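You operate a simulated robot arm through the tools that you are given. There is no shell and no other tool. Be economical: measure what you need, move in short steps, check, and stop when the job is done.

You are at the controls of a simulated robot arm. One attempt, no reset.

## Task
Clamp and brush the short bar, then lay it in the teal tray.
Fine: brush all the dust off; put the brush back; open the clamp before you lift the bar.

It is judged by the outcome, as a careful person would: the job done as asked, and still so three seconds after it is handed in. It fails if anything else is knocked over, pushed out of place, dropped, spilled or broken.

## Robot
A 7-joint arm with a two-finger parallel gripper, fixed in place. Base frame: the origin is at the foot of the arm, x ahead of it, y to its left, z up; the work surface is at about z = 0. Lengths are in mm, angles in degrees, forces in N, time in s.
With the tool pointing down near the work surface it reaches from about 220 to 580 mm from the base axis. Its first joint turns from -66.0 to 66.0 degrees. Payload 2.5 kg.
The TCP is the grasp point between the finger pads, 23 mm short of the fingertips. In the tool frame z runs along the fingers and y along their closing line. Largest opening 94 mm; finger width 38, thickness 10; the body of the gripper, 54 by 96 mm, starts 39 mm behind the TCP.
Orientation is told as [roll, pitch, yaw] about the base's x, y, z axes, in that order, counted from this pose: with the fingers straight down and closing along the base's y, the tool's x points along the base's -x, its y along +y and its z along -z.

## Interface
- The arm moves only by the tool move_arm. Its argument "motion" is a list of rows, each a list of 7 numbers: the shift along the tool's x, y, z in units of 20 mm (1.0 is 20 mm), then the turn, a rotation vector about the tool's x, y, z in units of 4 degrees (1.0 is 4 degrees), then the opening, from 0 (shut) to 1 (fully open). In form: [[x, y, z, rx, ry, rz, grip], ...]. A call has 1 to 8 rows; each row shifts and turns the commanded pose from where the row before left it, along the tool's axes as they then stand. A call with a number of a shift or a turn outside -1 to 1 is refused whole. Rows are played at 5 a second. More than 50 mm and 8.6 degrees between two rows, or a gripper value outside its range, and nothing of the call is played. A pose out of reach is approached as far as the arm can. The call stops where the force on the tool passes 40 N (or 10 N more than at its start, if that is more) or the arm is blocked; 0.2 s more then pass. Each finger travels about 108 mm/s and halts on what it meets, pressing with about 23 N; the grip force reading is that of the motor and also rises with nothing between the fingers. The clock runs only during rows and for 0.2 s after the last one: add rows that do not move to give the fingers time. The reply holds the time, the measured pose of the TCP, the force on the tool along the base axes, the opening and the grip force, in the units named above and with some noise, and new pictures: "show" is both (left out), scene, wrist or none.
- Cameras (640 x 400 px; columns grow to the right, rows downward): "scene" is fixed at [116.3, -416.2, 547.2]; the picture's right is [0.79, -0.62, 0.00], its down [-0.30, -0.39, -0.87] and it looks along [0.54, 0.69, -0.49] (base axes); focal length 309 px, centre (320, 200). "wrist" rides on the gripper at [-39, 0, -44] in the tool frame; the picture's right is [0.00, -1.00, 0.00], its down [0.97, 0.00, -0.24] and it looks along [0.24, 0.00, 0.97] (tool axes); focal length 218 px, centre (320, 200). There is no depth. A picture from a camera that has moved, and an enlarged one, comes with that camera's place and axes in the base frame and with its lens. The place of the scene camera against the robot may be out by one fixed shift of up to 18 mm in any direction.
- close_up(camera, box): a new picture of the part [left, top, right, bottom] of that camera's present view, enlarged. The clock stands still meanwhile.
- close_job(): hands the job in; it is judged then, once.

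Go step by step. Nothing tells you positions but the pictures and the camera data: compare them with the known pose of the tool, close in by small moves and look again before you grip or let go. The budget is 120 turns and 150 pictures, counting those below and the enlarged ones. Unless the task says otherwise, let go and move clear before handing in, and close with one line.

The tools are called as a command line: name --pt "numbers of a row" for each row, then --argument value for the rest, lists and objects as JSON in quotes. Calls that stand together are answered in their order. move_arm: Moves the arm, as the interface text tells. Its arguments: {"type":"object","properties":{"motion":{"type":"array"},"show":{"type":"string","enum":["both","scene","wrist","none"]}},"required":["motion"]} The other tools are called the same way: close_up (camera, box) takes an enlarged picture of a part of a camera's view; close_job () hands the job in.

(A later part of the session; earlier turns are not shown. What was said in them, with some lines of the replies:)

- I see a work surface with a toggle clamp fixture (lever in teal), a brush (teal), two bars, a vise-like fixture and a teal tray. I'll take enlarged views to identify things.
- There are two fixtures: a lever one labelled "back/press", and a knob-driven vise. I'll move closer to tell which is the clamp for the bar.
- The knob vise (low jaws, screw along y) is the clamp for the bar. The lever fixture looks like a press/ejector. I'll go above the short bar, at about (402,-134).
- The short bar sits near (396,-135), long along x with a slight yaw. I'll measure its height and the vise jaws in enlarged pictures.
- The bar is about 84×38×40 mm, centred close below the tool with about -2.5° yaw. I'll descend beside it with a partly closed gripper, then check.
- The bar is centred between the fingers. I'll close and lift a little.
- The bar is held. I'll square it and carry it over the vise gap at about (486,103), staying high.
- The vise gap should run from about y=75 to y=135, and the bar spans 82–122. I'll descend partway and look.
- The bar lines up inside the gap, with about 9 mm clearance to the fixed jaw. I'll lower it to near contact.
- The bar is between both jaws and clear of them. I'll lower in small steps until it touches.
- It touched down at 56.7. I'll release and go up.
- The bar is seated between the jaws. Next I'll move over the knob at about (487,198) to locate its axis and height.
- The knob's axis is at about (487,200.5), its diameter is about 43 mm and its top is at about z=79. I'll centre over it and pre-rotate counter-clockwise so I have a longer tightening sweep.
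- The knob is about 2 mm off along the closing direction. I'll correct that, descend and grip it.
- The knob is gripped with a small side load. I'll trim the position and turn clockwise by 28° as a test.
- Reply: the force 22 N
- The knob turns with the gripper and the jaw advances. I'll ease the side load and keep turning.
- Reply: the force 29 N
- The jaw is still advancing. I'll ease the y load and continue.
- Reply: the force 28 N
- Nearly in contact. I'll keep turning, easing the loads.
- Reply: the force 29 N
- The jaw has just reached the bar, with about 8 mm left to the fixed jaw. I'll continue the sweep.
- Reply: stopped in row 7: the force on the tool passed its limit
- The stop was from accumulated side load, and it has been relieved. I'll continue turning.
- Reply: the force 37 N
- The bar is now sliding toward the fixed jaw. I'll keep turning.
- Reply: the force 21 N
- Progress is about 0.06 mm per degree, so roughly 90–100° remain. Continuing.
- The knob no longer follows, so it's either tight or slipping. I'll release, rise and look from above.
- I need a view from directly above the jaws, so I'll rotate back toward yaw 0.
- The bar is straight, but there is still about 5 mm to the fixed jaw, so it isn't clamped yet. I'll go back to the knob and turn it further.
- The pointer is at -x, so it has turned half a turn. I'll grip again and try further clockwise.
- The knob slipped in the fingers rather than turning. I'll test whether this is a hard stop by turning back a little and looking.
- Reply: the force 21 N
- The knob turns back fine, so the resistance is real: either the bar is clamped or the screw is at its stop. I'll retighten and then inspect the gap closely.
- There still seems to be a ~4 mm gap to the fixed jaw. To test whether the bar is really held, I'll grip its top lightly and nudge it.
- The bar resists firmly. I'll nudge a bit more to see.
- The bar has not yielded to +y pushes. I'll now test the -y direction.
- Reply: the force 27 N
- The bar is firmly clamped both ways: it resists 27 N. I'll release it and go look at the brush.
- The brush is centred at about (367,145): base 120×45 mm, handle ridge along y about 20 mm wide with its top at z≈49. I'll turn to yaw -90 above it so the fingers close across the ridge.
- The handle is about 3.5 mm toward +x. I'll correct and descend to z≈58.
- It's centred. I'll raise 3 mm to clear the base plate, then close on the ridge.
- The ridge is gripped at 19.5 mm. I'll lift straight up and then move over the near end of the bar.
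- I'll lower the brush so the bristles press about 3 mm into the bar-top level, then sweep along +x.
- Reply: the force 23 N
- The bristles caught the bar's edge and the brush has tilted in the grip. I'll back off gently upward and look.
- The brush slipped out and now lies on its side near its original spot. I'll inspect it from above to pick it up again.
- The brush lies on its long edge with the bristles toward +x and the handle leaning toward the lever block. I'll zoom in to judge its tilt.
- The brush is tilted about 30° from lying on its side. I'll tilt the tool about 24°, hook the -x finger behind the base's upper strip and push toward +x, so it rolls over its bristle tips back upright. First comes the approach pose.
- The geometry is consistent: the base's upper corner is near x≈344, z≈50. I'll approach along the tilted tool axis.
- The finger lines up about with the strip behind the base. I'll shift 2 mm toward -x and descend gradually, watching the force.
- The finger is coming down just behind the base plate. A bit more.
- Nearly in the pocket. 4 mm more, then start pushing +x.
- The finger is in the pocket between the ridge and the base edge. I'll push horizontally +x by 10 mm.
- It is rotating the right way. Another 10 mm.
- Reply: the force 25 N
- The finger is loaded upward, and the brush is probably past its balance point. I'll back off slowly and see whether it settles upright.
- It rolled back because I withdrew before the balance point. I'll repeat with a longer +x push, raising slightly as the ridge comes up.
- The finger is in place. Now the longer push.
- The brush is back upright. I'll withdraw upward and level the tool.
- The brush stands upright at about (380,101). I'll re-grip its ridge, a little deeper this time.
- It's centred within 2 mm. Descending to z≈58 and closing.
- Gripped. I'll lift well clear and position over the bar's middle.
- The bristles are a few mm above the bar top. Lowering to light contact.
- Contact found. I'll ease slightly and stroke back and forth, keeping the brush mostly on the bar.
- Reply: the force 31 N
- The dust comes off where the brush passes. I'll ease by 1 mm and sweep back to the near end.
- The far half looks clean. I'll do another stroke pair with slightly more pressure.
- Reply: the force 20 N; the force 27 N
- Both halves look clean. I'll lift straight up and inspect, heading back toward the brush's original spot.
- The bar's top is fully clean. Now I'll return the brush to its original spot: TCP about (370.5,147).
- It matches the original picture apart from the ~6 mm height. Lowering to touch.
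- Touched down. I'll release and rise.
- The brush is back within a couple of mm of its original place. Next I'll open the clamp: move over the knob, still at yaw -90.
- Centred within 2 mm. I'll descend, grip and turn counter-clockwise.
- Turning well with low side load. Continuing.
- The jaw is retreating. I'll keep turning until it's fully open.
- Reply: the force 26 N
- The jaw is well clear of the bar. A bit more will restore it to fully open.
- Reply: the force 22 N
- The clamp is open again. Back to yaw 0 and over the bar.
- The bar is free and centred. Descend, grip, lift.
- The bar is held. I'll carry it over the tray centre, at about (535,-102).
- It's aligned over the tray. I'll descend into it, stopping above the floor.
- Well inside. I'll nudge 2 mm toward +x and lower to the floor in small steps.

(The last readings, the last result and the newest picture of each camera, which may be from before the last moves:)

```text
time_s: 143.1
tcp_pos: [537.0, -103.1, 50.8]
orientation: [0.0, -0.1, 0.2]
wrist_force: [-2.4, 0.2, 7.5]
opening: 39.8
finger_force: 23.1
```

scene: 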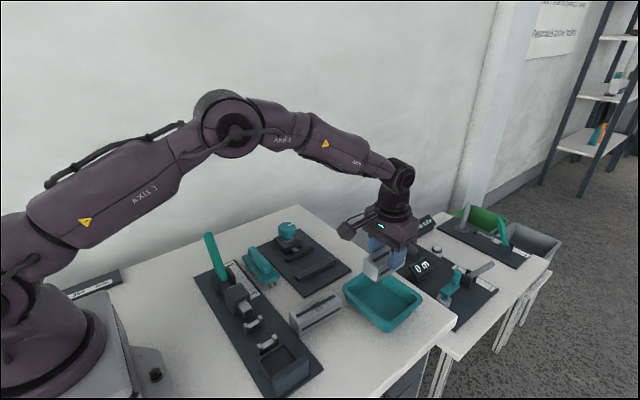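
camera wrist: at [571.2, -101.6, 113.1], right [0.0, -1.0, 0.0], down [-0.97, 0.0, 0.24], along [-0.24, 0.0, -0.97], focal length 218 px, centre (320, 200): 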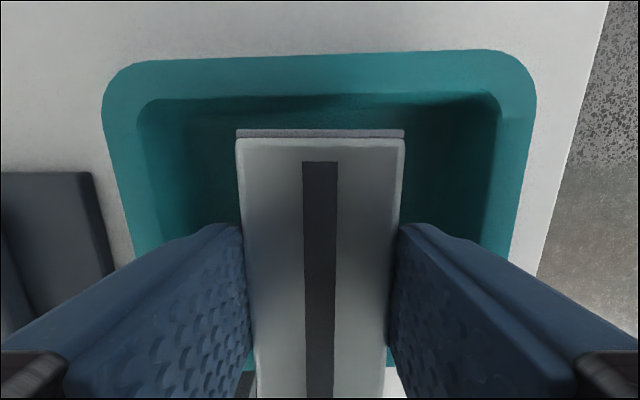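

The bar is on the tray floor. I'll release and rise.

move_arm --pt "0 0 -0.02 0 0 0 0.55" --pt "0 0 0 0 0 0 0.55" --pt "0 0 -0.5 0 0 0 0.55" --pt "0 0 -1 0 0 0 0.55" --pt "0 0 -1 0 0 0 0.55" --pt "0 0 -1 0 0 0 0.55" --pt "0.3 0.5 -1 0 0 0 0.55" --pt "1 1 -1 0 0 0 0.55" --show "none"

move_arm --pt "1 1 -1 0 0 0 0.55" --pt "1 0.8 -1 0 0 0 0.55" --pt "1 0 -1 0 0 0 0.55" --pt "0 0 0 0 0 0 0.55" --show "both"

close_up --camera "scene" --box '[180, 200, 440, 400]'

```text
time_s: 144.9
tcp_pos: [511.3, -73.5, 158.1]
orientation: [-0.1, 0.0, 0.2]
wrist_force: [-0.4, -0.5, -0.1]
opening: 51.7
finger_force: 0.0
```

```text
time_s: 145.9
tcp_pos: [451.2, -34.9, 218.8]
orientation: [0.1, 0.0, 0.1]
wrist_force: [0.1, -0.7, 0.1]
opening: 51.5
finger_force: 0.0
camera wrist: at [489.0, -34.5, 262.8], right [0.0, -1.0, 0.0], down [-0.97, 0.0, 0.24], along [-0.24, 0.0, -0.97], focal length 218 px, centre (320, 200)
```

scene: 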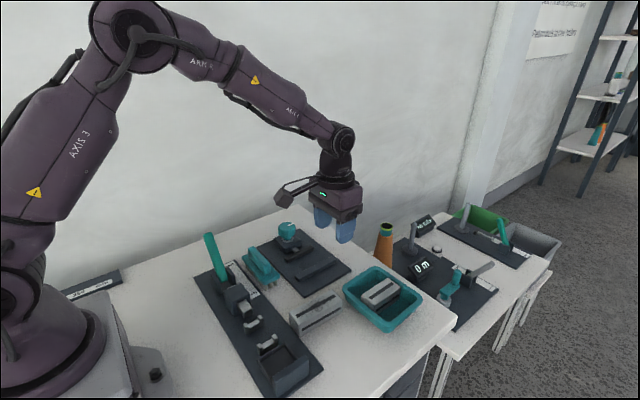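
wrist: 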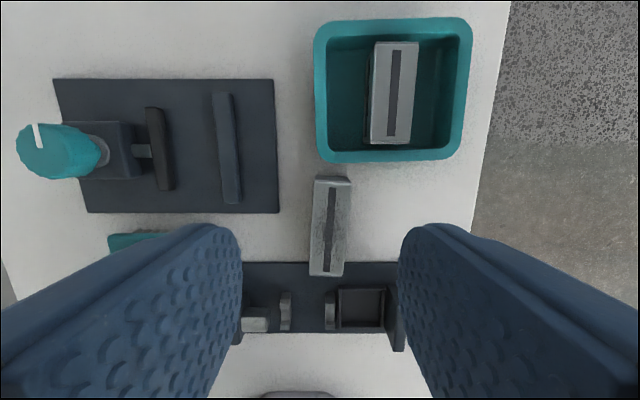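

```text
2.00 times, centred on (310, 300) of scene
camera zoom: at [116.3, -416.2, 547.2], right [0.79, -0.62, 0.0], down [-0.3, -0.39, -0.87], along [0.54, 0.69, -0.49], focal length 618 px, centre (340, 0)
```

zoom: 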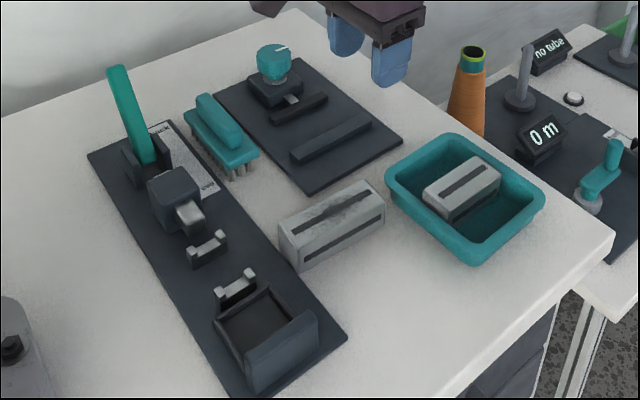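

The clean bar lies in the teal tray, the brush is back in its place, the clamp is open, and nothing else looks moved. Handing in.

close_job

```text
The job is handed in.
```

The short bar was clamped, brushed clean and laid in the teal tray, with the clamp opened before lifting. The brush slipped from the grip once and tipped onto its side, but I stood it up again, finished the brushing and put it back within a couple of mm of its original place.
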